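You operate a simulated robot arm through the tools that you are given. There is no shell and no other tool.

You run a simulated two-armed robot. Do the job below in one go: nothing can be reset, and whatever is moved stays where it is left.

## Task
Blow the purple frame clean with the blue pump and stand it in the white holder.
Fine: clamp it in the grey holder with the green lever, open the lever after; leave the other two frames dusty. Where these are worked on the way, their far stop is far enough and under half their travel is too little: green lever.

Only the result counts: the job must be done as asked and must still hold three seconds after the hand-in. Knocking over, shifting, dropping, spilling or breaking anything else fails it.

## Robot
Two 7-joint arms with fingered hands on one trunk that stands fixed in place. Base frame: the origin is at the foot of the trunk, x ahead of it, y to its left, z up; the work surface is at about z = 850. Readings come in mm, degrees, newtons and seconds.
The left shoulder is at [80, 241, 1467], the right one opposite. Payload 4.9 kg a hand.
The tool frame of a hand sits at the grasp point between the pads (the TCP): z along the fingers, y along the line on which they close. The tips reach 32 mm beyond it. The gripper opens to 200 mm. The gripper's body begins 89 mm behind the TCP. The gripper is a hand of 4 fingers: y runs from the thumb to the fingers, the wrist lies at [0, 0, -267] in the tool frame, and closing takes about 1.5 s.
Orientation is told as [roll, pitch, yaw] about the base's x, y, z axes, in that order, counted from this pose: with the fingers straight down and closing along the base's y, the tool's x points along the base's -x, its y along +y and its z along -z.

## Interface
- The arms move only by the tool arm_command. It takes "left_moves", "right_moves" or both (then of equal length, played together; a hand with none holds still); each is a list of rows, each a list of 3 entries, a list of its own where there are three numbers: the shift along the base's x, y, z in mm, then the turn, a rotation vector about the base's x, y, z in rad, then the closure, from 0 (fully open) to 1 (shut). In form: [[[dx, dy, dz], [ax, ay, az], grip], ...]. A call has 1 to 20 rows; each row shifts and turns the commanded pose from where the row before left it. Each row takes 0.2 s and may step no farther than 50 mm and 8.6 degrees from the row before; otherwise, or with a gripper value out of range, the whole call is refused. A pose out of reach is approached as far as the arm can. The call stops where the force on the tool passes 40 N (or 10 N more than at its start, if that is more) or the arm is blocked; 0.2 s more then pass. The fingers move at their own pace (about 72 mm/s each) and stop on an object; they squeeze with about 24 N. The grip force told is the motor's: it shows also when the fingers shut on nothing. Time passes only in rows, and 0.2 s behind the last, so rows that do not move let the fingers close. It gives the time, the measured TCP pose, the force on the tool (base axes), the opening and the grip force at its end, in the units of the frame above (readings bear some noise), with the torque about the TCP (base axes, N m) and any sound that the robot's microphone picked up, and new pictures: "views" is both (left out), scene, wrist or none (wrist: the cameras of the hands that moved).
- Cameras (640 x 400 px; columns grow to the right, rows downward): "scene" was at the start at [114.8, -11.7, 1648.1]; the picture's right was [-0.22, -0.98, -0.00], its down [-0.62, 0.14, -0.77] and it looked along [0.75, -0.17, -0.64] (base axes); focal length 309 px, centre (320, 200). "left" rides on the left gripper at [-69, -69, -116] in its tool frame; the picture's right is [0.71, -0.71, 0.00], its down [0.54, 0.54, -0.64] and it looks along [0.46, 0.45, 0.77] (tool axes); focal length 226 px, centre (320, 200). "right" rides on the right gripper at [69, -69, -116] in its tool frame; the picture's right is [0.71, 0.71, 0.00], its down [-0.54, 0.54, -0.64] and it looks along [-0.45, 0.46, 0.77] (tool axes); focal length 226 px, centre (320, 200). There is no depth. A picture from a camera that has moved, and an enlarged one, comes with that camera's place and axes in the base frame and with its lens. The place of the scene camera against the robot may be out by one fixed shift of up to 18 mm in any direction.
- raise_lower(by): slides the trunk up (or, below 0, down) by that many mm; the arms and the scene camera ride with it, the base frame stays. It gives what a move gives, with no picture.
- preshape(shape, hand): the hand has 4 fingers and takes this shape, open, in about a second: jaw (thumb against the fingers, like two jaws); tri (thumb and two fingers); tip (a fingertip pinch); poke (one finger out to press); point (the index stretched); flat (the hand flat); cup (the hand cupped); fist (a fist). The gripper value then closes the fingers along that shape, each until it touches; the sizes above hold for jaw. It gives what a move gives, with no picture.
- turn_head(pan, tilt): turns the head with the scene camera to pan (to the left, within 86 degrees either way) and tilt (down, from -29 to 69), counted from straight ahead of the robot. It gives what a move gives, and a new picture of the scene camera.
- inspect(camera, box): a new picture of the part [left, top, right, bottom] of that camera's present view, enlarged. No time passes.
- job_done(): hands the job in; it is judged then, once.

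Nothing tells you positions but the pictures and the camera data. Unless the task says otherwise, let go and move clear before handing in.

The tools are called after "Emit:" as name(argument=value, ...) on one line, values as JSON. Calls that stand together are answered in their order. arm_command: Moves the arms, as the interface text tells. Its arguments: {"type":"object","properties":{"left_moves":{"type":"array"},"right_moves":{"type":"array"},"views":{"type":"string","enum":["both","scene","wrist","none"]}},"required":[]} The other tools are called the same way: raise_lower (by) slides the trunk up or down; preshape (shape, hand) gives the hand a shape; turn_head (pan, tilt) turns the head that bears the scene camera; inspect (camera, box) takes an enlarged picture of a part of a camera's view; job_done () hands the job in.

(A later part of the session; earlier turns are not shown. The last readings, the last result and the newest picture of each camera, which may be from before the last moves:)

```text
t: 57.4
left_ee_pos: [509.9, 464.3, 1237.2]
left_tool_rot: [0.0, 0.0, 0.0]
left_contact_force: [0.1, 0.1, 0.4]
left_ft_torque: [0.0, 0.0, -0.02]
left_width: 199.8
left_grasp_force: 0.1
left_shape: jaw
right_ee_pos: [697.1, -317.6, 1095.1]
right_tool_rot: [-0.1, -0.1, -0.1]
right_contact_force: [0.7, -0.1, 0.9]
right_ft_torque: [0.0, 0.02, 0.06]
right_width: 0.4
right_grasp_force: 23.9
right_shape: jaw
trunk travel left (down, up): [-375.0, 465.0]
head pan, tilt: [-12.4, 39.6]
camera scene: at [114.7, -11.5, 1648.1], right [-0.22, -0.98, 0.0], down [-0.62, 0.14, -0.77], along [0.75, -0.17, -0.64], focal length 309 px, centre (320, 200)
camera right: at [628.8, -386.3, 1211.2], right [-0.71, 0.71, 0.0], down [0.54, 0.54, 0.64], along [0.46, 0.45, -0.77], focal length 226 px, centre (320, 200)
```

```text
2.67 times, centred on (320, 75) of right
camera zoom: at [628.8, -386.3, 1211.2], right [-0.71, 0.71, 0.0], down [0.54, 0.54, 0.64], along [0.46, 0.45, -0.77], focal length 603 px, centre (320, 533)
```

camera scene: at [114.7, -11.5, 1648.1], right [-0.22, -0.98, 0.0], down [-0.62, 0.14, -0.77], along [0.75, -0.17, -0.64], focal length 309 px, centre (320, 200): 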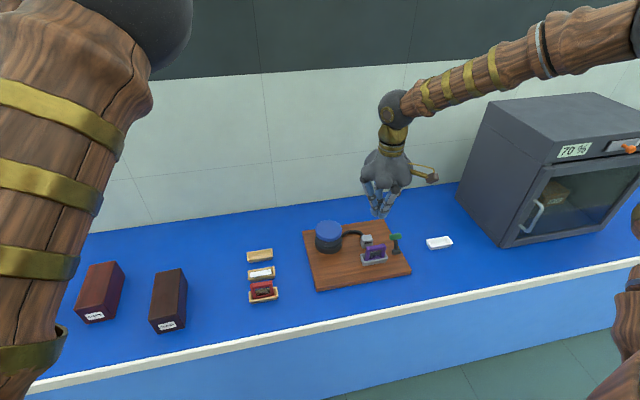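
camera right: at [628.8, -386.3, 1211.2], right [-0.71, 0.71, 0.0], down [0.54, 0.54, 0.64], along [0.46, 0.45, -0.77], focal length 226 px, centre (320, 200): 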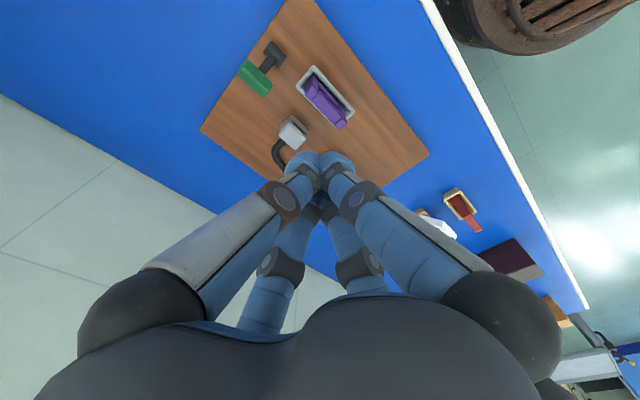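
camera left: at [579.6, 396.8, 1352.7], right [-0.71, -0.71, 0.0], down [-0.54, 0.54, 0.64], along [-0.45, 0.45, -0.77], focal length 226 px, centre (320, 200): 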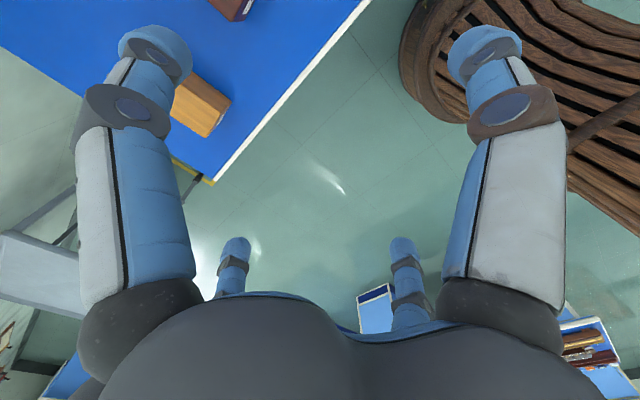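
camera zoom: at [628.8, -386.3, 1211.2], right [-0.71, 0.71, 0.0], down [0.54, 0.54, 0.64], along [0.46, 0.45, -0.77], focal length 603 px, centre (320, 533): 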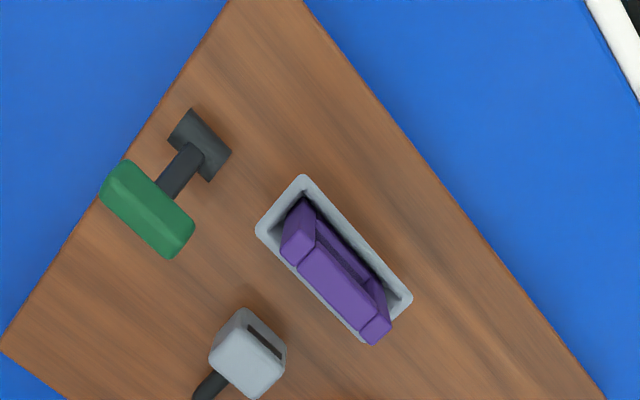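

The lever is open, and the clean frame stands centred near (687, -317). I open the fingers to 66 mm and come down around it again.

Emit:
arm_command(right_moves=[[[-5, 0.5, 0], [0, 0, 0], 0.67], [[-5, 0, 0], [0, 0, 0], 0.67], [[0, 0, -30], [0, 0, 0], 0.67], [[0, 0, -30], [0, 0, 0], 0.67], [[0, 0, -30], [0, 0, 0], 0.67], [[0, 0, -15], [0, 0, 0], 0.67], [[0, 0, 0], [0, 0, 0], 0.67], [[0, 0, 0], [0, 0, 0], 0.67]], views="both")

Emit:
inspect(camera="scene", box=[330, 190, 430, 280])

Emit:
inspect(camera="right", box=[220, 60, 420, 210])

```text
t: 59.2
left_ee_pos: [509.2, 464.1, 1238.2]
left_tool_rot: [0.0, 0.0, 0.0]
left_contact_force: [-0.2, -0.3, -0.4]
left_ft_torque: [-0.01, -0.02, 0.0]
left_width: 199.9
left_grasp_force: 0.2
left_shape: jaw
right_ee_pos: [687.7, -317.3, 991.0]
right_tool_rot: [0.0, 0.1, -0.1]
right_contact_force: [0.2, -0.6, -0.3]
right_ft_torque: [0.0, 0.01, 0.0]
right_width: 65.7
right_grasp_force: 0.1
right_shape: jaw
trunk travel left (down, up): [-375.0, 465.0]
head pan, tilt: [-12.4, 39.6]
camera scene: at [114.7, -11.5, 1648.1], right [-0.22, -0.98, 0.0], down [-0.62, 0.14, -0.77], along [0.75, -0.17, -0.64], focal length 309 px, centre (320, 200)
camera right: at [618.9, -386.1, 1106.3], right [-0.71, 0.71, 0.0], down [0.54, 0.54, 0.64], along [0.46, 0.45, -0.77], focal length 226 px, centre (320, 200)
```

scene: 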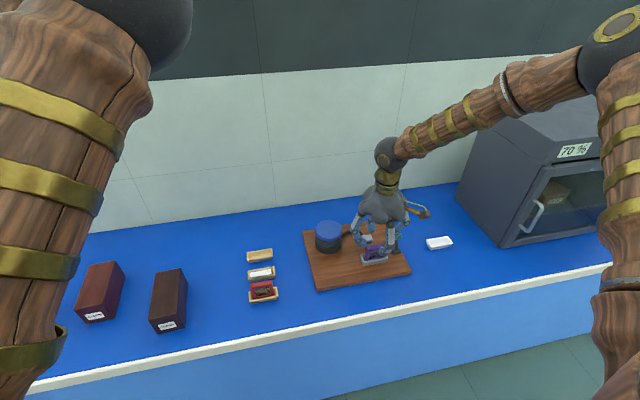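
right: 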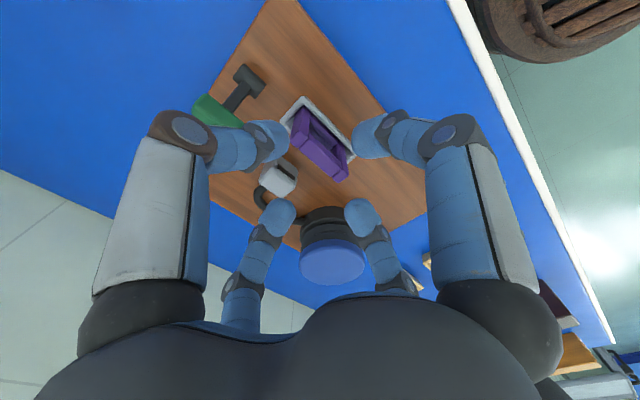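

```text
4.44 times, centred on (380, 235) of scene
camera zoom: at [114.7, -11.5, 1648.1], right [-0.22, -0.98, 0.0], down [-0.62, 0.14, -0.77], along [0.75, -0.17, -0.64], focal length 1374 px, centre (53, 44)
```

zoom: 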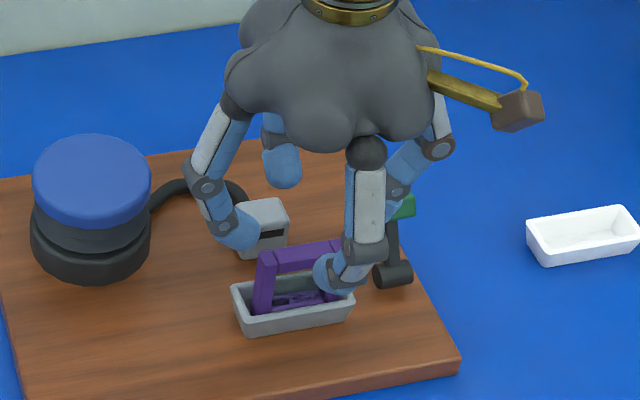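

```text
2.67 times, centred on (320, 135) of right
camera zoom: at [618.9, -386.1, 1106.3], right [-0.71, 0.71, 0.0], down [0.54, 0.54, 0.64], along [0.46, 0.45, -0.77], focal length 603 px, centre (320, 373)
```

zoom: 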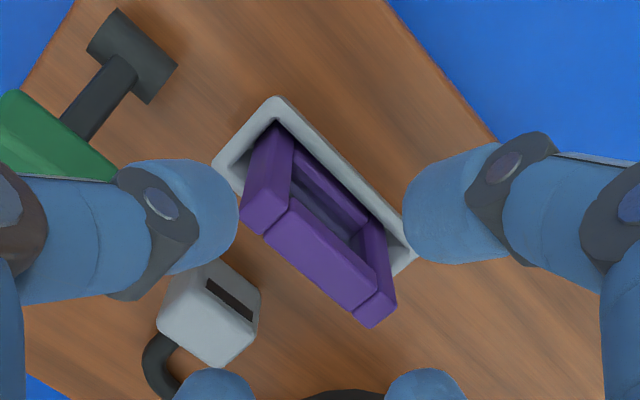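

Emit:
arm_command(right_moves=[[[0, 0.3, -15], [0, 0, 0], 0.67], [[0, 0.3, -15], [0, 0, 0], 0.67], [[0, 0, -12], [0, 0, 0], 0.67], [[0, 0, -10], [0, 0, 0], 0.67], [[0, 0, -8], [0, 0, 0], 0.67], [[0, 0, 0], [0, 0, 0], 0.67]], views="both")

Emit:
inspect(camera="scene", box=[350, 220, 410, 280])

Emit:
inspect(camera="right", box=[220, 60, 420, 260])

```text
t: 60.6
left_ee_pos: [508.7, 463.9, 1237.4]
left_tool_rot: [-0.1, 0.0, 0.1]
left_contact_force: [-0.3, 0.3, -0.5]
left_ft_torque: [0.0, 0.01, 0.02]
left_width: 199.8
left_grasp_force: 0.0
left_shape: jaw
right_ee_pos: [688.2, -316.5, 929.3]
right_tool_rot: [0.0, 0.0, 0.0]
right_contact_force: [0.1, 0.4, 0.4]
right_ft_torque: [0.0, -0.04, 0.0]
right_width: 65.4
right_grasp_force: 0.2
right_shape: jaw
trunk travel left (down, up): [-375.0, 465.0]
head pan, tilt: [-12.4, 39.6]
camera scene: at [114.5, -11.4, 1648.1], right [-0.22, -0.98, 0.0], down [-0.62, 0.14, -0.77], along [0.75, -0.17, -0.64], focal length 309 px, centre (320, 200)
camera right: at [618.4, -385.6, 1045.8], right [-0.71, 0.71, 0.0], down [0.54, 0.54, 0.64], along [0.46, 0.45, -0.77], focal length 226 px, centre (320, 200)
```

scene: 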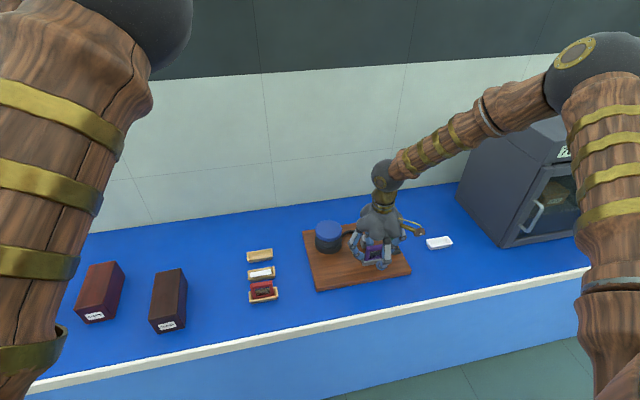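
right: 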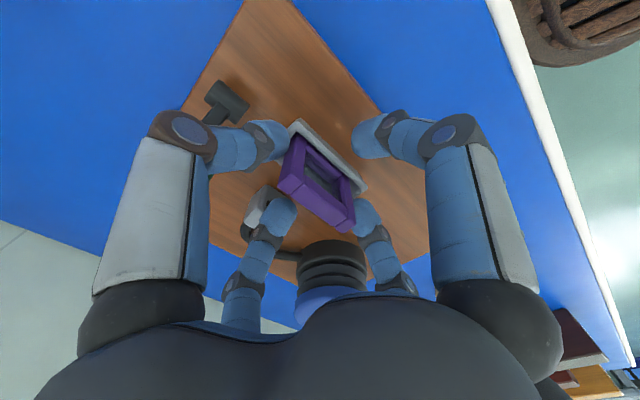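

```text
6.67 times, centred on (380, 250) of scene
camera zoom: at [114.5, -11.4, 1648.1], right [-0.22, -0.98, 0.0], down [-0.62, 0.14, -0.77], along [0.75, -0.17, -0.64], focal length 2061 px, centre (-80, -133)
```

zoom: 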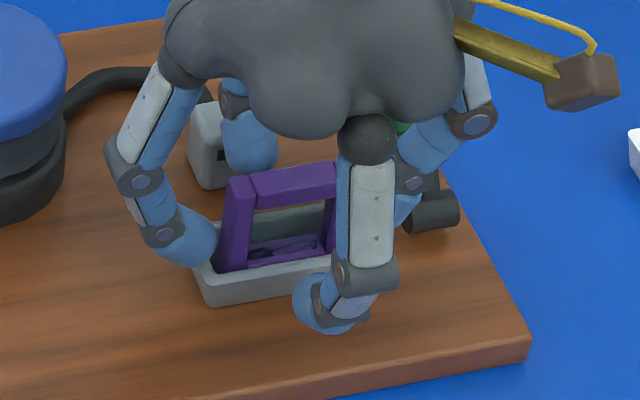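

```text
2.00 times, centred on (320, 160) of right
camera zoom: at [618.4, -385.6, 1045.8], right [-0.71, 0.71, 0.0], down [0.54, 0.54, 0.64], along [0.46, 0.45, -0.77], focal length 452 px, centre (320, 280)
```

zoom: 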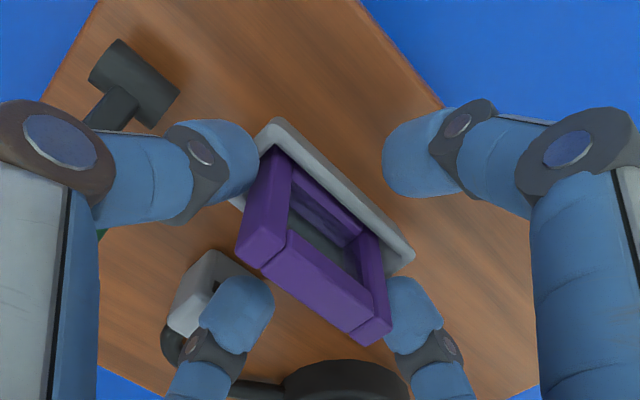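

The fingers are placed as before; I close and lift the clean frame.

Emit:
arm_command(right_moves=[[[0, 0, 0], [0, 0, 0], 0.8], [[0, 0, 0], [0, 0, 0], 0.9], [[0, 0, 0], [0, 0, 0], 1], [[0, 0, 0], [0, 0, 0], 1], [[0, 0, 0], [0, 0, 0], 1], [[0, 0, 0], [0, 0, 0], 1]], views="none")

Emit:
inspect(camera="right", box=[220, 60, 420, 260])

```text
t: 62.0
left_ee_pos: [508.9, 463.8, 1237.5]
left_tool_rot: [0.1, -0.1, 0.1]
left_contact_force: [-0.3, 0.3, -0.4]
left_ft_torque: [0.02, 0.02, 0.03]
left_width: 199.9
left_grasp_force: 0.1
left_shape: jaw
right_ee_pos: [687.6, -316.0, 930.1]
right_tool_rot: [0.0, -0.2, 0.0]
right_contact_force: [-0.8, -0.3, 0.3]
right_ft_torque: [-0.04, 0.04, -0.01]
right_width: 38.9
right_grasp_force: 23.8
right_shape: jaw
trunk travel left (down, up): [-375.0, 465.0]
head pan, tilt: [-12.4, 39.6]
```

```text
2.00 times, centred on (320, 160) of right
camera zoom: at [618.9, -385.7, 1045.7], right [-0.71, 0.71, 0.0], down [0.54, 0.54, 0.64], along [0.46, 0.45, -0.77], focal length 452 px, centre (320, 280)
```

zoom: 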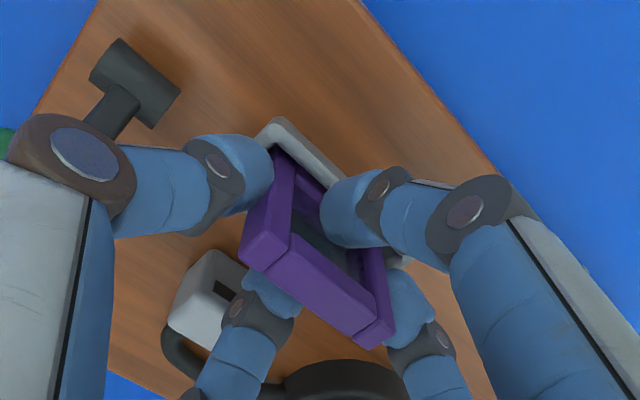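

Emit:
arm_command(right_moves=[[[0, 0, 5], [0, 0, 0], 1], [[0, 0, 8], [0, 0, 0], 1], [[0, 0, 12], [0, 0, 0], 1], [[0, 0, 20], [0, 0, 0], 1], [[0, 0, 25], [0, 0, 0], 1], [[0, 0, 35], [0, 0, 0], 1], [[0, 0, 40], [0, 0, 0], 1], [[0, 0, 40], [0, 0, 0], 1]], views="both")

Emit:
inspect(camera="scene", box=[320, 170, 430, 290])

Emit:
inspect(camera="right", box=[220, 60, 420, 260])

```text
t: 63.8
left_ee_pos: [507.9, 463.6, 1238.7]
left_tool_rot: [0.1, 0.0, 0.0]
left_contact_force: [0.2, 0.1, -0.3]
left_ft_torque: [-0.01, 0.0, -0.01]
left_width: 199.9
left_grasp_force: 0.1
left_shape: jaw
right_ee_pos: [684.6, -316.7, 1115.4]
right_tool_rot: [-0.1, 0.0, -0.1]
right_contact_force: [-0.2, -0.4, -0.6]
right_ft_torque: [-0.04, -0.01, 0.05]
right_width: 39.1
right_grasp_force: 23.6
right_shape: jaw
trunk travel left (down, up): [-375.0, 465.0]
head pan, tilt: [-12.4, 39.6]
camera scene: at [113.7, -12.6, 1648.1], right [-0.22, -0.98, 0.0], down [-0.62, 0.14, -0.77], along [0.75, -0.17, -0.64], focal length 309 px, centre (320, 200)
camera right: at [616.6, -386.6, 1231.2], right [-0.71, 0.71, 0.0], down [0.54, 0.54, 0.64], along [0.46, 0.45, -0.77], focal length 226 px, centre (320, 200)
```

scene: 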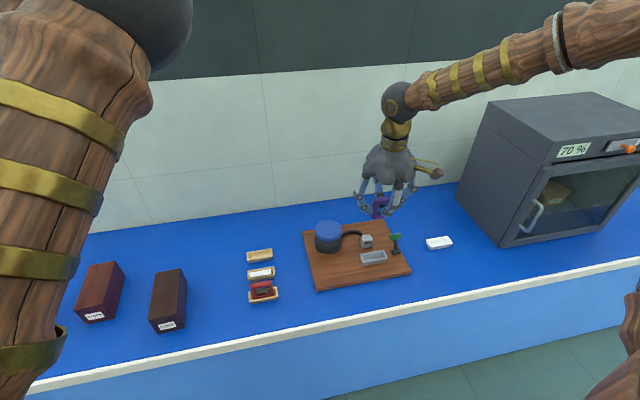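
right: 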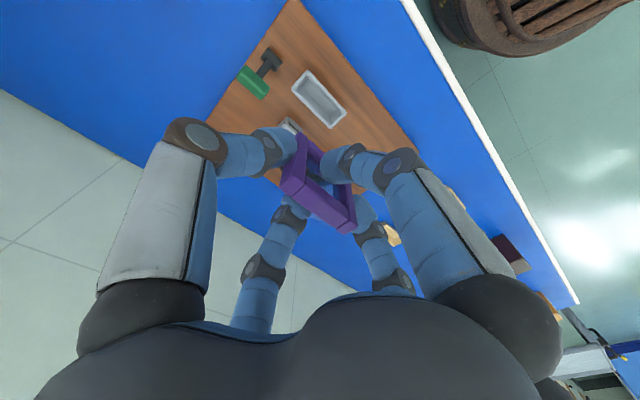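

```text
3.33 times, centred on (375, 230) of scene
camera zoom: at [113.7, -12.6, 1648.1], right [-0.22, -0.98, 0.0], down [-0.62, 0.14, -0.77], along [0.75, -0.17, -0.64], focal length 1030 px, centre (137, 100)
```

zoom: 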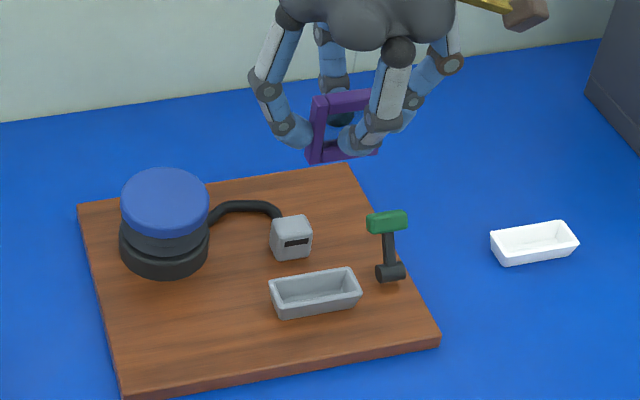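

```text
2.00 times, centred on (320, 160) of right
camera zoom: at [616.6, -386.6, 1231.2], right [-0.71, 0.71, 0.0], down [0.54, 0.54, 0.64], along [0.46, 0.45, -0.77], focal length 452 px, centre (320, 280)
```

zoom: 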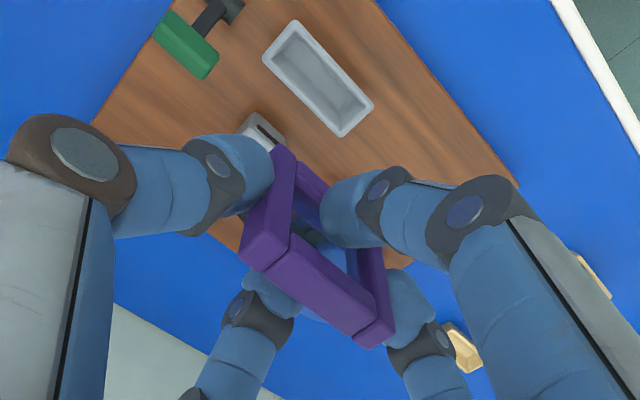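

The grey holder is empty and the purple frame is clean and firmly held. I carry it high over to the white holder and measure that.

Emit:
arm_command(right_moves=[[[8, -38, 0], [0, 0, 0], 1], [[8, -38, 0], [0, 0, 0], 1], [[8, -38, 0], [0, 0, 0], 1], [[8, -38, 0], [0, 0, 0], 1], [[8, -38, 0], [0, 0, 0], 1], [[8, -38, 0], [0, 0, 0], 1], [[8, -35, 0], [0, 0, 0], 1], [[0, 0, 0], [0, 0, 0], 1]], views="both")

Emit:
inspect(camera="right", box=[240, 20, 440, 170])

Emit:
inspect(camera="scene", box=[400, 160, 500, 270])

```text
t: 65.6
left_ee_pos: [509.7, 464.0, 1237.8]
left_tool_rot: [0.0, 0.0, 0.0]
left_contact_force: [-1.1, 0.1, 0.1]
left_ft_torque: [0.02, 0.01, 0.02]
left_width: 199.7
left_grasp_force: 0.2
left_shape: jaw
right_ee_pos: [744.1, -580.1, 1114.6]
right_tool_rot: [-0.1, 0.0, -0.1]
right_contact_force: [0.2, 1.0, -0.7]
right_ft_torque: [0.0, 0.01, 0.01]
right_width: 39.0
right_grasp_force: 24.2
right_shape: jaw
trunk travel left (down, up): [-375.0, 465.0]
head pan, tilt: [-12.4, 39.6]
camera scene: at [114.7, -11.1, 1648.1], right [-0.22, -0.98, 0.0], down [-0.62, 0.14, -0.77], along [0.75, -0.17, -0.64], focal length 309 px, centre (320, 200)
camera right: at [675.5, -649.7, 1230.4], right [-0.71, 0.71, 0.0], down [0.54, 0.54, 0.64], along [0.46, 0.45, -0.77], focal length 226 px, centre (320, 200)
```

scene: 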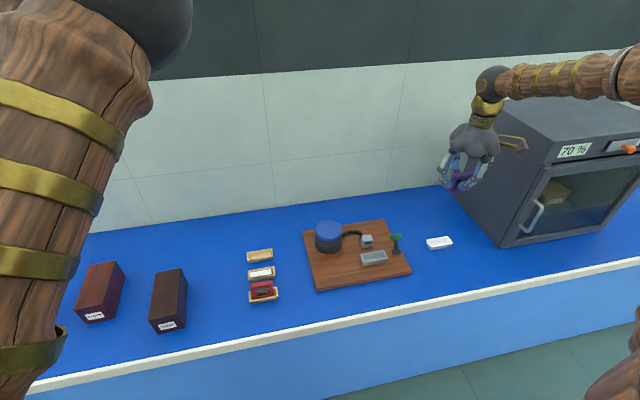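
right: 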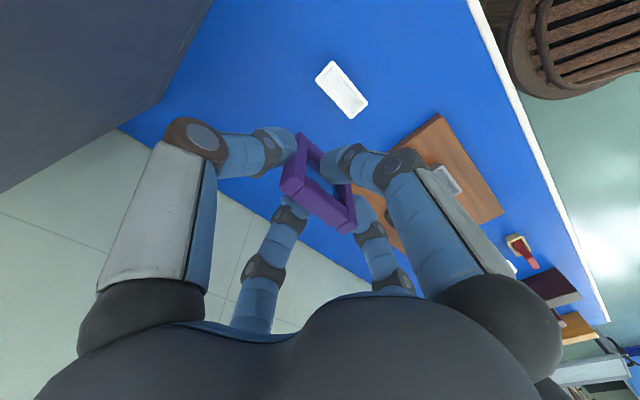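

```text
2.67 times, centred on (340, 95) of right
camera zoom: at [675.5, -649.7, 1230.4], right [-0.71, 0.71, 0.0], down [0.54, 0.54, 0.64], along [0.46, 0.45, -0.77], focal length 603 px, centre (267, 480)
```

zoom: 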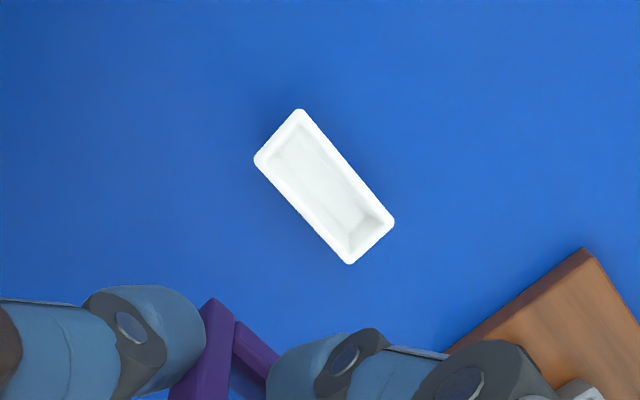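

```text
3.64 times, centred on (450, 215) of scene
camera zoom: at [114.7, -11.1, 1648.1], right [-0.22, -0.98, 0.0], down [-0.62, 0.14, -0.77], along [0.75, -0.17, -0.64], focal length 1124 px, centre (-153, 146)
```

zoom: 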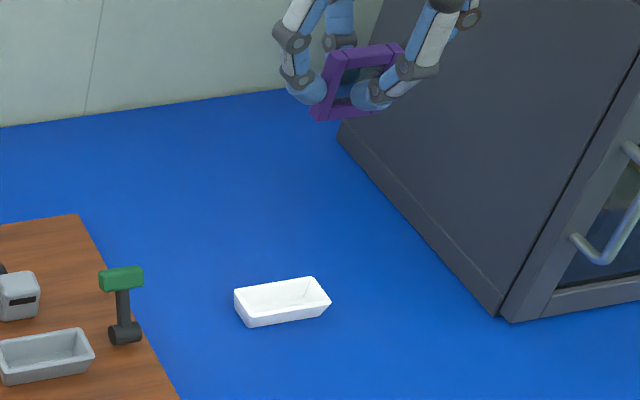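

The white holder's rim spans x 699–733, y -601…-523 at z≈875, centre (716, -562), aligned with the axes. I go above it and partly down.

Emit:
arm_command(right_moves=[[[-14, 8, 0], [0, 0, -0.015], 1], [[-14, 8.3, 0], [0, 0, -0.015], 1], [[0, 0, -35], [0, 0, 0], 1], [[0, 0, -35], [0, 0, 0], 1], [[0, 0, -35], [0, 0, 0], 1], [[0, 0, -35], [0, 0, 0], 1], [[0, 0, -12], [0, 0, 0], 1], [[0, 0, 0], [0, 0, 0], 1]], views="both")

Emit:
inspect(camera="right", box=[220, 60, 420, 260])

Emit:
inspect(camera="scene", box=[400, 180, 500, 270])

```text
t: 67.4
left_ee_pos: [508.8, 464.0, 1237.6]
left_tool_rot: [0.0, -0.1, -0.1]
left_contact_force: [-0.1, 0.0, -0.6]
left_ft_torque: [-0.02, -0.01, 0.01]
left_width: 199.6
left_grasp_force: 0.1
left_shape: jaw
right_ee_pos: [714.2, -563.4, 963.7]
right_tool_rot: [-0.1, -0.1, -1.8]
right_contact_force: [-0.2, 0.5, -0.6]
right_ft_torque: [0.02, -0.02, 0.02]
right_width: 39.1
right_grasp_force: 24.1
right_shape: jaw
trunk travel left (down, up): [-375.0, 465.0]
head pan, tilt: [-12.4, 39.6]
camera scene: at [114.2, -11.1, 1648.1], right [-0.22, -0.98, 0.0], down [-0.62, 0.14, -0.77], along [0.75, -0.17, -0.64], focal length 309 px, centre (320, 200)
camera right: at [643.8, -630.4, 1079.2], right [-0.68, 0.73, 0.0], down [0.56, 0.53, 0.64], along [0.47, 0.44, -0.77], focal length 226 px, centre (320, 200)
```

scene: 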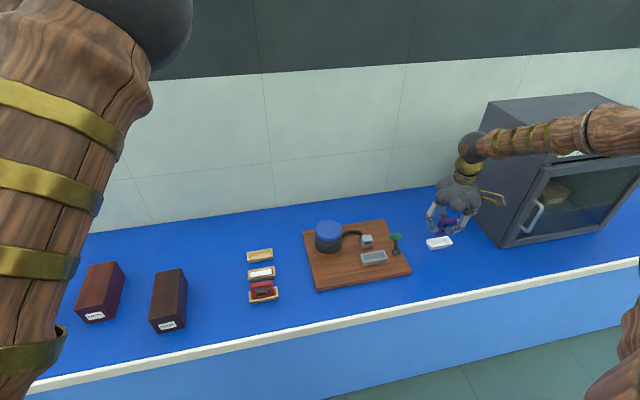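
right: 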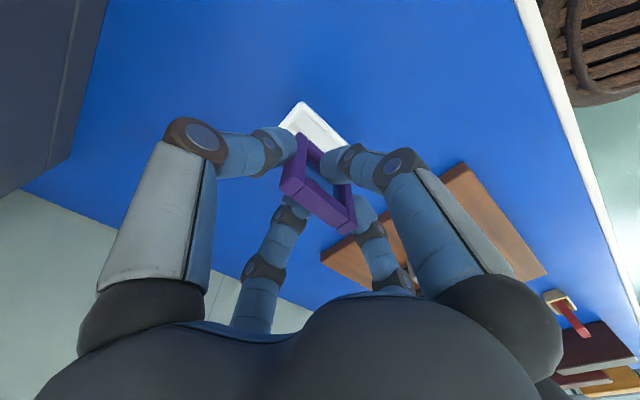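

```text
2.00 times, centred on (320, 160) of right
camera zoom: at [643.8, -630.4, 1079.2], right [-0.68, 0.73, 0.0], down [0.56, 0.53, 0.64], along [0.47, 0.44, -0.77], focal length 452 px, centre (320, 280)
```

zoom: 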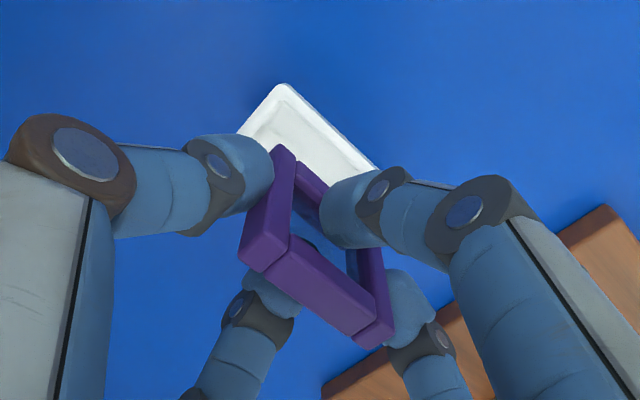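

```text
4.44 times, centred on (450, 225) of scene
camera zoom: at [114.2, -11.1, 1648.1], right [-0.22, -0.98, 0.0], down [-0.62, 0.14, -0.77], along [0.75, -0.17, -0.64], focal length 1374 px, centre (-258, 89)
```

zoom: 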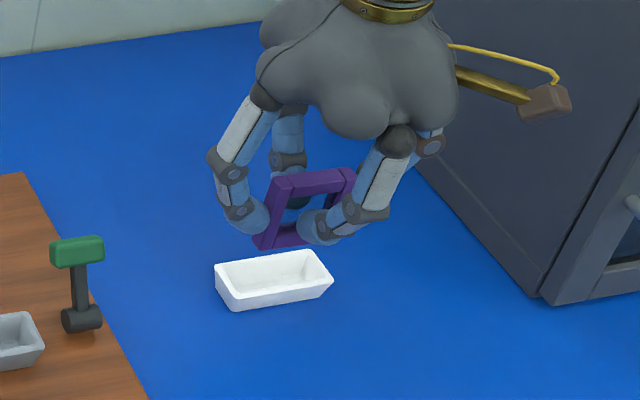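

The frame is aligned over the white holder. I lower it in slowly.

Emit:
arm_command(right_moves=[[[-0.5, -0.5, -12], [0, 0, 0], 1], [[0, 0, -12], [0, 0, 0], 1], [[0, 0, -10], [0, 0, 0], 1], [[0, 0, -7], [0, 0, 0], 1], [[0, 0, 0], [0, 0, 0], 1]], views="both")

Emit:
inspect(camera="right", box=[220, 60, 420, 260])

Emit:
inspect(camera="scene", box=[410, 200, 490, 270])

```text
t: 68.6
left_ee_pos: [508.8, 463.9, 1237.2]
left_tool_rot: [0.0, 0.1, 0.0]
left_contact_force: [0.0, 0.0, -0.1]
left_ft_torque: [0.02, 0.01, -0.03]
left_width: 199.9
left_grasp_force: 0.1
left_shape: jaw
right_ee_pos: [714.2, -563.8, 922.9]
right_tool_rot: [0.0, 0.0, -1.8]
right_contact_force: [-0.4, -0.3, -1.3]
right_ft_torque: [0.0, -0.03, 0.01]
right_width: 39.0
right_grasp_force: 24.0
right_shape: jaw
trunk travel left (down, up): [-375.0, 465.0]
head pan, tilt: [-12.4, 39.6]
camera scene: at [114.8, -11.5, 1648.1], right [-0.22, -0.98, 0.0], down [-0.62, 0.14, -0.77], along [0.75, -0.17, -0.64], focal length 309 px, centre (320, 200)
camera right: at [644.0, -630.8, 1037.6], right [-0.69, 0.73, 0.0], down [0.56, 0.53, 0.64], along [0.47, 0.44, -0.77], focal length 226 px, centre (320, 200)
```

scene: 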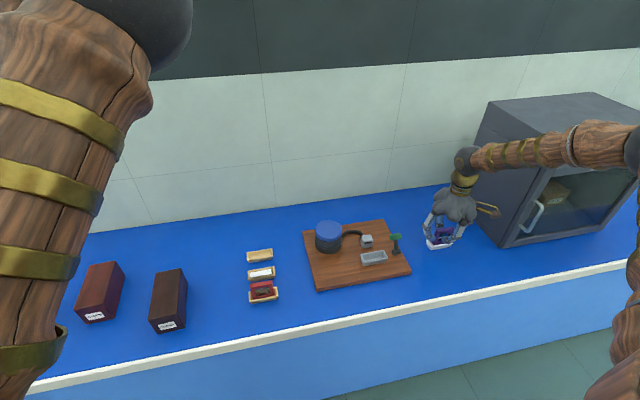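
right: 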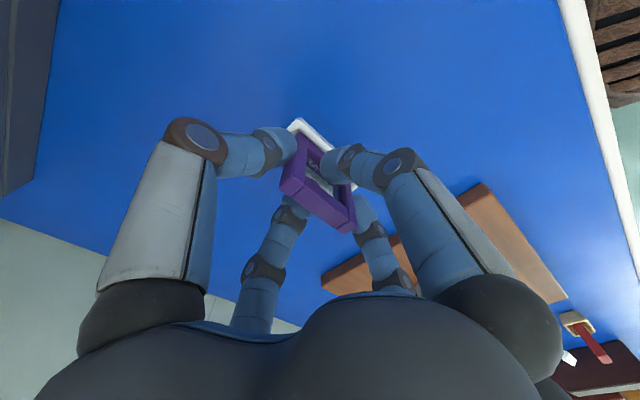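

```text
2.00 times, centred on (320, 160) of right
camera zoom: at [644.0, -630.8, 1037.6], right [-0.69, 0.73, 0.0], down [0.56, 0.53, 0.64], along [0.47, 0.44, -0.77], focal length 452 px, centre (320, 280)
```

zoom: 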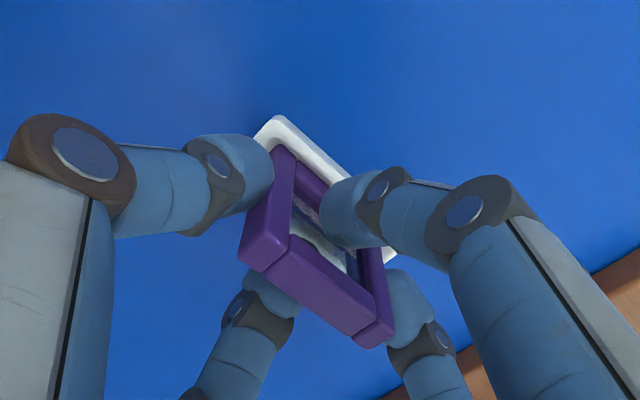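

```text
5.71 times, centred on (450, 235) of scene
camera zoom: at [114.8, -11.5, 1648.1], right [-0.22, -0.98, 0.0], down [-0.62, 0.14, -0.77], along [0.75, -0.17, -0.64], focal length 1766 px, centre (-423, 0)
```

zoom: 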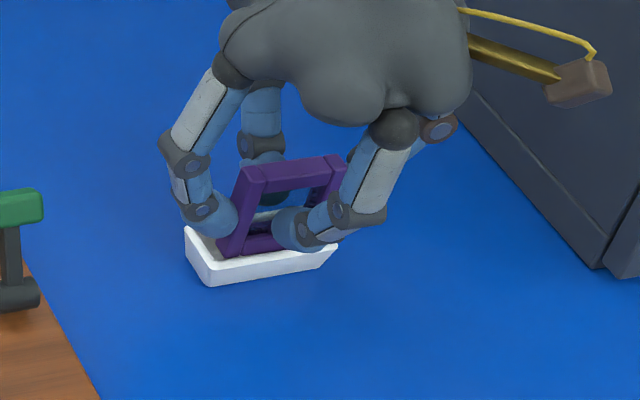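

Emit:
arm_command(right_moves=[[[0, 0, -3], [0, 0, 0], 1], [[0, 0, -2], [0, 0, 0], 1]], views="none")

Emit:
arm_command(right_moves=[[[0, 0, -2], [0, 0, 0], 1]], views="none")

```text
t: 69.2
left_ee_pos: [510.3, 463.8, 1238.4]
left_tool_rot: [0.0, 0.0, 0.0]
left_contact_force: [0.5, 0.9, 0.4]
left_ft_torque: [0.04, 0.03, 0.01]
left_width: 200.1
left_grasp_force: 0.0
left_shape: jaw
right_ee_pos: [715.3, -563.3, 917.2]
right_tool_rot: [-0.1, 0.0, -1.7]
right_contact_force: [1.2, -0.4, -0.4]
right_ft_torque: [-0.04, -0.06, 0.03]
right_width: 39.1
right_grasp_force: 23.8
right_shape: jaw
trunk travel left (down, up): [-375.0, 465.0]
head pan, tilt: [-12.4, 39.6]
```

```text
t: 69.6
left_ee_pos: [509.9, 464.0, 1238.6]
left_tool_rot: [0.0, -0.1, 0.0]
left_contact_force: [-0.9, -0.3, -0.3]
left_ft_torque: [-0.01, -0.03, 0.01]
left_width: 200.1
left_grasp_force: 0.1
left_shape: jaw
right_ee_pos: [715.2, -564.4, 915.0]
right_tool_rot: [0.1, -0.1, -1.7]
right_contact_force: [1.9, -0.6, 1.0]
right_ft_torque: [-0.04, -0.1, 0.04]
right_width: 39.0
right_grasp_force: 24.4
right_shape: jaw
trunk travel left (down, up): [-375.0, 465.0]
head pan, tilt: [-12.4, 39.6]
```

Emit:
arm_command(right_moves=[[[0, 0, -1.5], [0, 0, 0], 1], [[0, 0, 0], [0, 0, 0], 1]], views="none")

Emit:
arm_command(right_moves=[[[0, 0, -1], [0, 0, 0], 1], [[0, 0, 0], [0, 0, 0], 1]], views="both")

Emit:
inspect(camera="scene", box=[410, 200, 490, 270])

Emit:
inspect(camera="right", box=[220, 60, 420, 260])

```text
t: 70.2
left_ee_pos: [509.8, 465.2, 1237.1]
left_tool_rot: [0.1, 0.0, -0.1]
left_contact_force: [-0.6, 0.5, 0.0]
left_ft_torque: [0.01, 0.02, -0.03]
left_width: 199.9
left_grasp_force: 0.2
left_shape: jaw
right_ee_pos: [714.2, -563.4, 913.0]
right_tool_rot: [-0.1, 0.0, -1.7]
right_contact_force: [1.6, 1.0, 1.4]
right_ft_torque: [0.01, -0.13, 0.09]
right_width: 38.9
right_grasp_force: 23.6
right_shape: jaw
trunk travel left (down, up): [-375.0, 465.0]
head pan, tilt: [-12.4, 39.6]
```

```text
t: 70.8
left_ee_pos: [510.2, 464.3, 1238.4]
left_tool_rot: [0.0, 0.0, 0.0]
left_contact_force: [0.4, -0.1, 0.0]
left_ft_torque: [-0.02, -0.01, 0.02]
left_width: 199.8
left_grasp_force: 0.0
left_shape: jaw
right_ee_pos: [715.0, -563.6, 910.6]
right_tool_rot: [-0.1, 0.0, -1.8]
right_contact_force: [2.5, 1.2, 2.9]
right_ft_torque: [0.01, -0.12, 0.04]
right_width: 39.1
right_grasp_force: 23.9
right_shape: jaw
trunk travel left (down, up): [-375.0, 465.0]
head pan, tilt: [-12.4, 39.6]
camera scene: at [115.0, -11.2, 1648.1], right [-0.22, -0.98, 0.0], down [-0.62, 0.14, -0.77], along [0.75, -0.17, -0.64], focal length 309 px, centre (320, 200)
camera right: at [644.5, -630.6, 1028.3], right [-0.69, 0.73, 0.0], down [0.56, 0.53, 0.64], along [0.47, 0.44, -0.77], focal length 226 px, centre (320, 200)
```

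scene: 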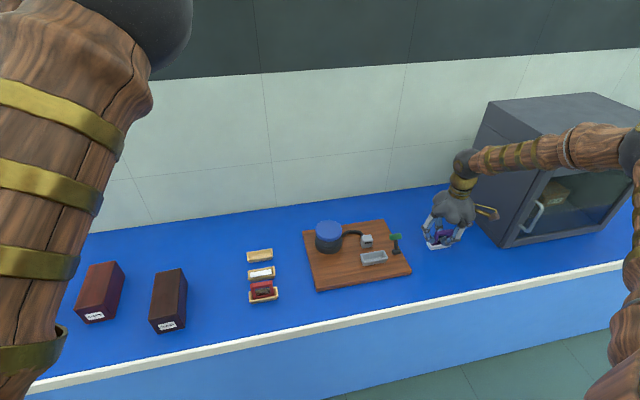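
right: 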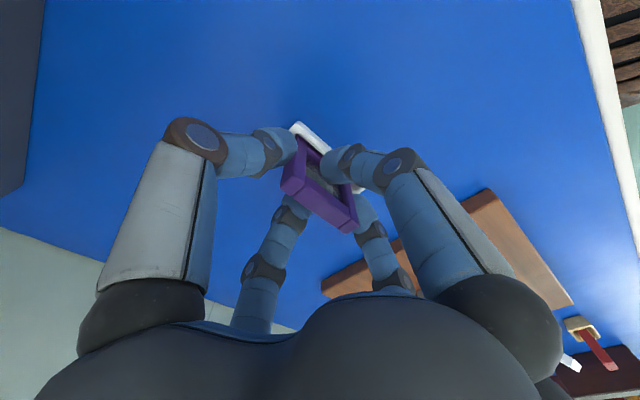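

```text
5.71 times, centred on (450, 235) of scene
camera zoom: at [115.0, -11.2, 1648.1], right [-0.22, -0.98, 0.0], down [-0.62, 0.14, -0.77], along [0.75, -0.17, -0.64], focal length 1766 px, centre (-423, 0)
```

zoom: 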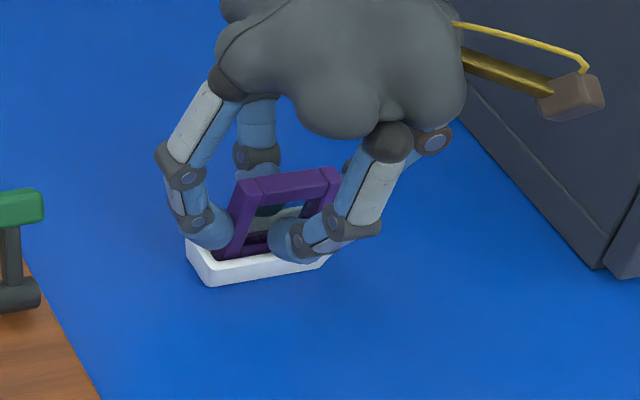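

```text
2.00 times, centred on (320, 160) of right
camera zoom: at [644.5, -630.6, 1028.3], right [-0.69, 0.73, 0.0], down [0.56, 0.53, 0.64], along [0.47, 0.44, -0.77], focal length 452 px, centre (320, 280)
```

zoom: 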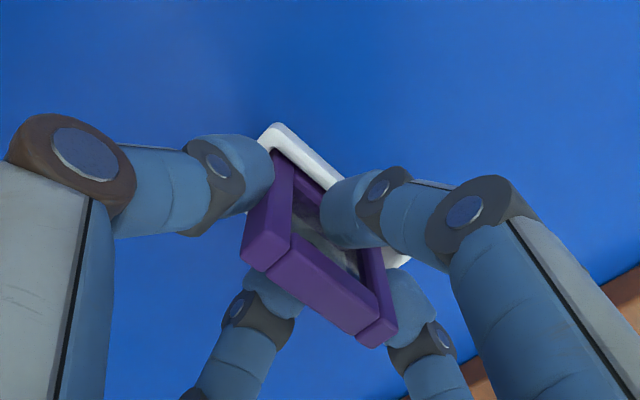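

Emit:
arm_command(right_moves=[[[0.5, 0, -1], [0, 0, 0], 1], [[0, 0, 0], [0, 0, 0], 1]], views="none")

Emit:
arm_command(right_moves=[[[0.5, 0, -1], [0, 0, 0], 1], [[0, 0, 0], [0, 0, 0], 1]], views="none")

```text
t: 71.4
left_ee_pos: [508.9, 464.5, 1237.5]
left_tool_rot: [0.0, 0.1, 0.0]
left_contact_force: [0.5, -0.3, -0.1]
left_ft_torque: [0.02, -0.02, -0.01]
left_width: 200.0
left_grasp_force: 0.1
left_shape: jaw
right_ee_pos: [715.5, -563.2, 912.7]
right_tool_rot: [-0.1, 0.0, -1.8]
right_contact_force: [2.6, 1.4, 2.2]
right_ft_torque: [0.01, -0.12, 0.08]
right_width: 38.8
right_grasp_force: 24.2
right_shape: jaw
trunk travel left (down, up): [-375.0, 465.0]
head pan, tilt: [-12.4, 39.6]
```

```text
t: 72.0
left_ee_pos: [509.4, 464.5, 1237.7]
left_tool_rot: [0.0, 0.0, 0.0]
left_contact_force: [0.4, 0.5, -0.3]
left_ft_torque: [0.0, -0.02, 0.02]
left_width: 199.7
left_grasp_force: 0.1
left_shape: jaw
right_ee_pos: [715.8, -561.6, 910.6]
right_tool_rot: [-0.1, 0.0, -1.7]
right_contact_force: [2.2, 2.8, 1.8]
right_ft_torque: [0.09, -0.07, 0.05]
right_width: 39.0
right_grasp_force: 24.2
right_shape: jaw
trunk travel left (down, up): [-375.0, 465.0]
head pan, tilt: [-12.4, 39.6]
```

Emit:
inspect(camera="scene", box=[410, 200, 490, 270])

Emit:
inspect(camera="right", box=[260, 100, 380, 240])

```text
5.71 times, centred on (450, 235) of scene
camera zoom: at [114.8, -11.1, 1648.1], right [-0.22, -0.98, 0.0], down [-0.62, 0.14, -0.77], along [0.75, -0.17, -0.64], focal length 1766 px, centre (-423, 0)
```

zoom: 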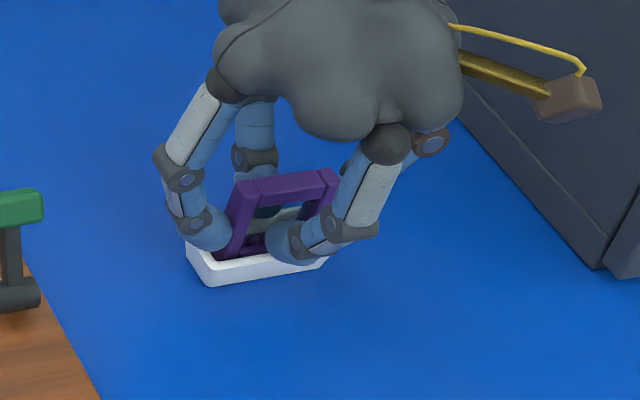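

```text
2.86 times, centred on (320, 170) of right
camera zoom: at [645.1, -630.3, 1026.3], right [-0.69, 0.73, 0.0], down [0.56, 0.53, 0.64], along [0.47, 0.44, -0.77], focal length 646 px, centre (320, 286)
```

zoom: 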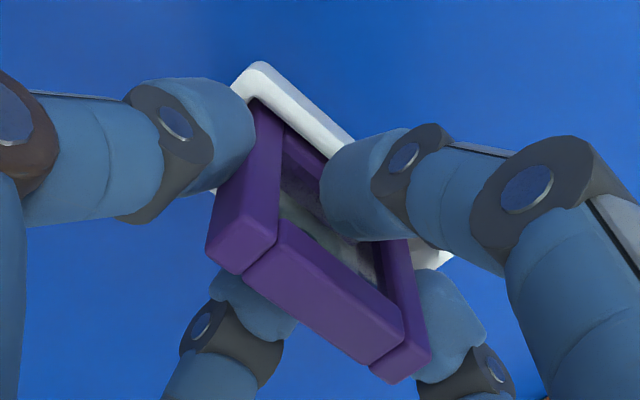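

Emit:
arm_command(right_moves=[[[0, -0.5, -1], [0, 0, 0], 1], [[0, 0, 0], [0, 0, 0], 1]], views="none")

Emit:
arm_command(right_moves=[[[0, 0, -1], [0, 0, 0], 1], [[0, 0, 0], [0, 0, 0], 1]], views="none")

```text
t: 72.6
left_ee_pos: [509.9, 464.5, 1237.8]
left_tool_rot: [-0.1, 0.0, 0.0]
left_contact_force: [0.6, 0.1, -0.1]
left_ft_torque: [-0.01, -0.03, 0.01]
left_width: 200.1
left_grasp_force: 0.0
left_shape: jaw
right_ee_pos: [717.0, -562.8, 910.3]
right_tool_rot: [-0.1, -0.2, -1.7]
right_contact_force: [1.6, 3.8, 2.4]
right_ft_torque: [0.12, -0.12, 0.08]
right_width: 38.6
right_grasp_force: 24.2
right_shape: jaw
trunk travel left (down, up): [-375.0, 465.0]
head pan, tilt: [-12.4, 39.6]
```

```text
t: 73.2
left_ee_pos: [508.6, 465.6, 1237.0]
left_tool_rot: [0.0, 0.1, 0.0]
left_contact_force: [0.0, -0.5, -0.2]
left_ft_torque: [-0.02, -0.03, -0.01]
left_width: 199.7
left_grasp_force: 0.1
left_shape: jaw
right_ee_pos: [715.4, -563.1, 909.5]
right_tool_rot: [-0.1, -0.1, -1.8]
right_contact_force: [2.6, 5.6, 5.7]
right_ft_torque: [0.12, -0.14, 0.09]
right_width: 39.0
right_grasp_force: 23.6
right_shape: jaw
trunk travel left (down, up): [-375.0, 465.0]
head pan, tilt: [-12.4, 39.6]
```

Small sideways force (+y) suggests the frame's -y end touches the sloping end wall; I shift slightly +y and check.

Emit:
arm_command(right_moves=[[[0.4, 0.9, 0.5], [0, 0, 0], 1], [[0, 0, 0], [0, 0, 0], 1]], views="none")

Emit:
arm_command(right_moves=[[[0, 0.5, -1], [0, 0, 0], 1], [[0, 0, 0], [0, 0, 0], 1]], views="none")

```text
t: 73.8
left_ee_pos: [509.1, 464.6, 1237.7]
left_tool_rot: [-0.1, 0.0, -0.1]
left_contact_force: [0.0, -0.1, 0.0]
left_ft_torque: [0.02, 0.02, 0.0]
left_width: 199.9
left_grasp_force: 0.0
left_shape: jaw
right_ee_pos: [716.9, -562.5, 909.0]
right_tool_rot: [-0.1, -0.1, -1.8]
right_contact_force: [2.5, 2.0, 3.4]
right_ft_torque: [0.03, -0.14, 0.08]
right_width: 39.1
right_grasp_force: 24.5
right_shape: jaw
trunk travel left (down, up): [-375.0, 465.0]
head pan, tilt: [-12.4, 39.6]
```

```text
t: 74.4
left_ee_pos: [509.0, 464.7, 1237.5]
left_tool_rot: [-0.1, 0.0, 0.0]
left_contact_force: [-0.1, -0.5, 0.6]
left_ft_torque: [0.02, 0.03, -0.01]
left_width: 199.8
left_grasp_force: 0.0
left_shape: jaw
right_ee_pos: [716.0, -562.3, 909.1]
right_tool_rot: [-0.1, -0.1, -1.8]
right_contact_force: [2.6, -1.6, 8.0]
right_ft_torque: [-0.05, -0.08, 0.1]
right_width: 38.8
right_grasp_force: 24.0
right_shape: jaw
trunk travel left (down, up): [-375.0, 465.0]
head pan, tilt: [-12.4, 39.6]
```

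Emit:
arm_command(right_moves=[[[0.3, -0.2, -1], [0, 0, 0], 1], [[0, 0, 0], [0, 0, 0], 1]], views="none")

Emit:
inspect(camera="scene", box=[420, 215, 470, 260])

Emit:
inspect(camera="right", box=[260, 100, 380, 240])

```text
t: 75.0
left_ee_pos: [508.6, 465.4, 1238.0]
left_tool_rot: [0.1, 0.0, 0.0]
left_contact_force: [-0.1, 0.1, 0.5]
left_ft_torque: [-0.02, 0.02, 0.03]
left_width: 199.8
left_grasp_force: 0.1
left_shape: jaw
right_ee_pos: [715.4, -562.0, 909.7]
right_tool_rot: [-0.1, -0.1, -1.7]
right_contact_force: [3.6, -2.7, 14.9]
right_ft_torque: [-0.11, -0.09, 0.14]
right_width: 39.2
right_grasp_force: 24.4
right_shape: jaw
trunk travel left (down, up): [-375.0, 465.0]
head pan, tilt: [-12.4, 39.6]
```

```text
8.89 times, centred on (445, 238) of scene
camera zoom: at [113.6, -10.5, 1648.3], right [-0.22, -0.98, 0.0], down [-0.62, 0.14, -0.77], along [0.75, -0.17, -0.64], focal length 2748 px, centre (-791, -133)
```

zoom: 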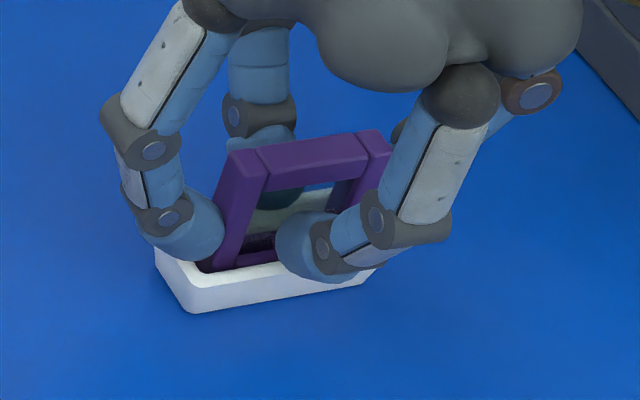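

```text
2.86 times, centred on (320, 170) of right
camera zoom: at [645.1, -629.7, 1024.2], right [-0.68, 0.73, 0.0], down [0.56, 0.53, 0.64], along [0.47, 0.44, -0.77], focal length 646 px, centre (320, 286)
```

zoom: 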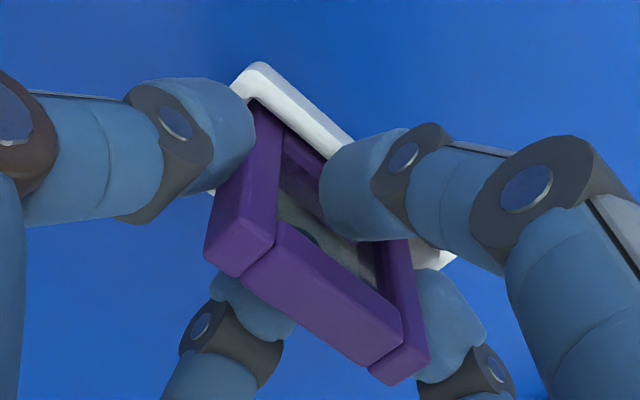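

The frame is seated on the floor. I relieve the push and release gently.

Emit:
arm_command(right_moves=[[[0, 0, 1.8], [0, 0, 0], 1], [[0, 0, 0], [0, 0, 0], 1]], views="none")

Emit:
arm_command(right_moves=[[[0, 0, 0], [0, 0, 0], 0.76], [[0, 0, 0], [0, 0, 0], 0.76], [[0, 0, 0], [0, 0, 0], 0.7], [[0, 0, 0], [0, 0, 0], 0.66], [[0, 0, 0], [0, 0, 0], 0.66]], views="both")

Emit:
inspect(camera="scene", box=[410, 200, 490, 270])

Emit:
inspect(camera="right", box=[240, 100, 400, 240])

```text
t: 75.6
left_ee_pos: [509.8, 463.4, 1236.7]
left_tool_rot: [-0.1, 0.0, 0.0]
left_contact_force: [0.1, 0.1, 0.2]
left_ft_torque: [-0.02, 0.0, -0.04]
left_width: 199.7
left_grasp_force: 0.0
left_shape: jaw
right_ee_pos: [716.2, -562.2, 910.3]
right_tool_rot: [-0.2, 0.0, -1.8]
right_contact_force: [3.7, -3.0, 6.7]
right_ft_torque: [-0.12, -0.11, 0.07]
right_width: 39.1
right_grasp_force: 23.6
right_shape: jaw
trunk travel left (down, up): [-375.0, 465.0]
head pan, tilt: [-12.4, 39.6]
```

```text
t: 76.8
left_ee_pos: [510.2, 465.2, 1238.5]
left_tool_rot: [0.0, 0.0, 0.1]
left_contact_force: [0.0, -1.2, 0.0]
left_ft_torque: [0.02, 0.0, 0.0]
left_width: 199.7
left_grasp_force: 0.1
left_shape: jaw
right_ee_pos: [716.5, -562.2, 909.8]
right_tool_rot: [0.0, 0.0, -1.7]
right_contact_force: [0.4, -0.2, 0.3]
right_ft_torque: [0.02, -0.01, -0.01]
right_width: 67.9
right_grasp_force: 0.1
right_shape: jaw
trunk travel left (down, up): [-375.0, 465.0]
head pan, tilt: [-12.4, 39.6]
camera scene: at [114.9, -11.6, 1648.0], right [-0.22, -0.98, 0.0], down [-0.62, 0.14, -0.77], along [0.75, -0.17, -0.64], focal length 309 px, centre (320, 200)
camera right: at [645.4, -629.8, 1024.3], right [-0.68, 0.73, 0.0], down [0.56, 0.53, 0.64], along [0.47, 0.44, -0.77], focal length 226 px, centre (320, 200)
```

scene: 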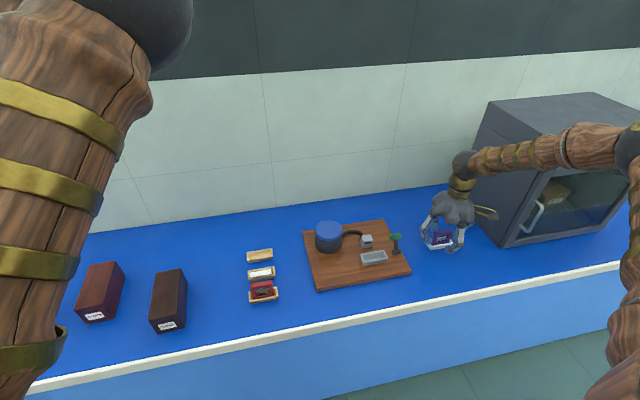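
right: 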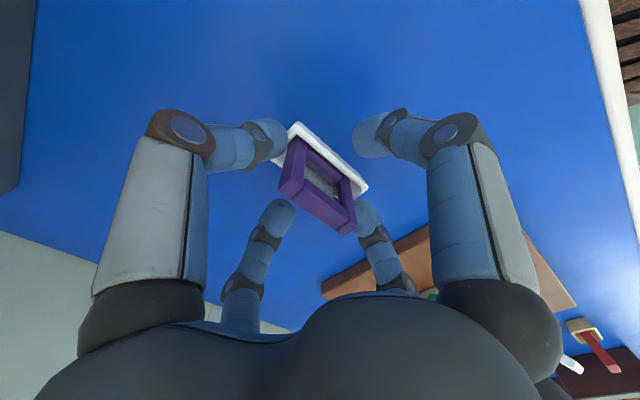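

```text
5.71 times, centred on (450, 235) of scene
camera zoom: at [114.9, -11.6, 1648.0], right [-0.22, -0.98, 0.0], down [-0.62, 0.14, -0.77], along [0.75, -0.17, -0.64], focal length 1766 px, centre (-423, 0)
```

zoom: 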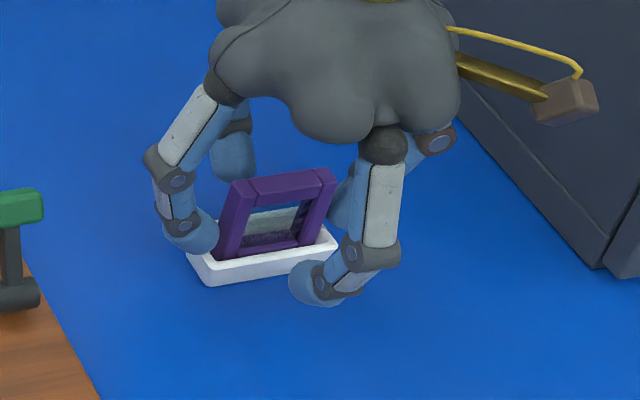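

```text
2.86 times, centred on (320, 170) of right
camera zoom: at [645.4, -629.8, 1024.3], right [-0.68, 0.73, 0.0], down [0.56, 0.53, 0.64], along [0.47, 0.44, -0.77], focal length 646 px, centre (320, 286)
```

zoom: 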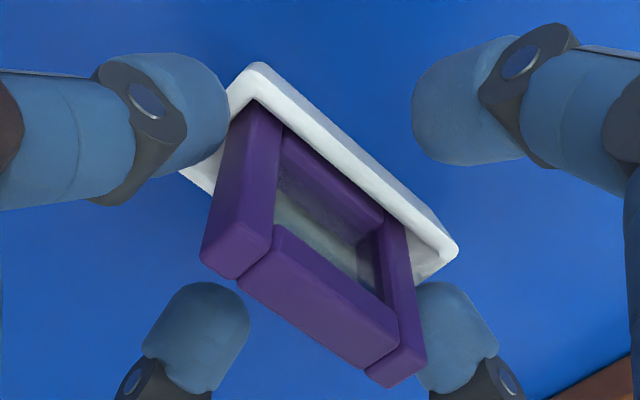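

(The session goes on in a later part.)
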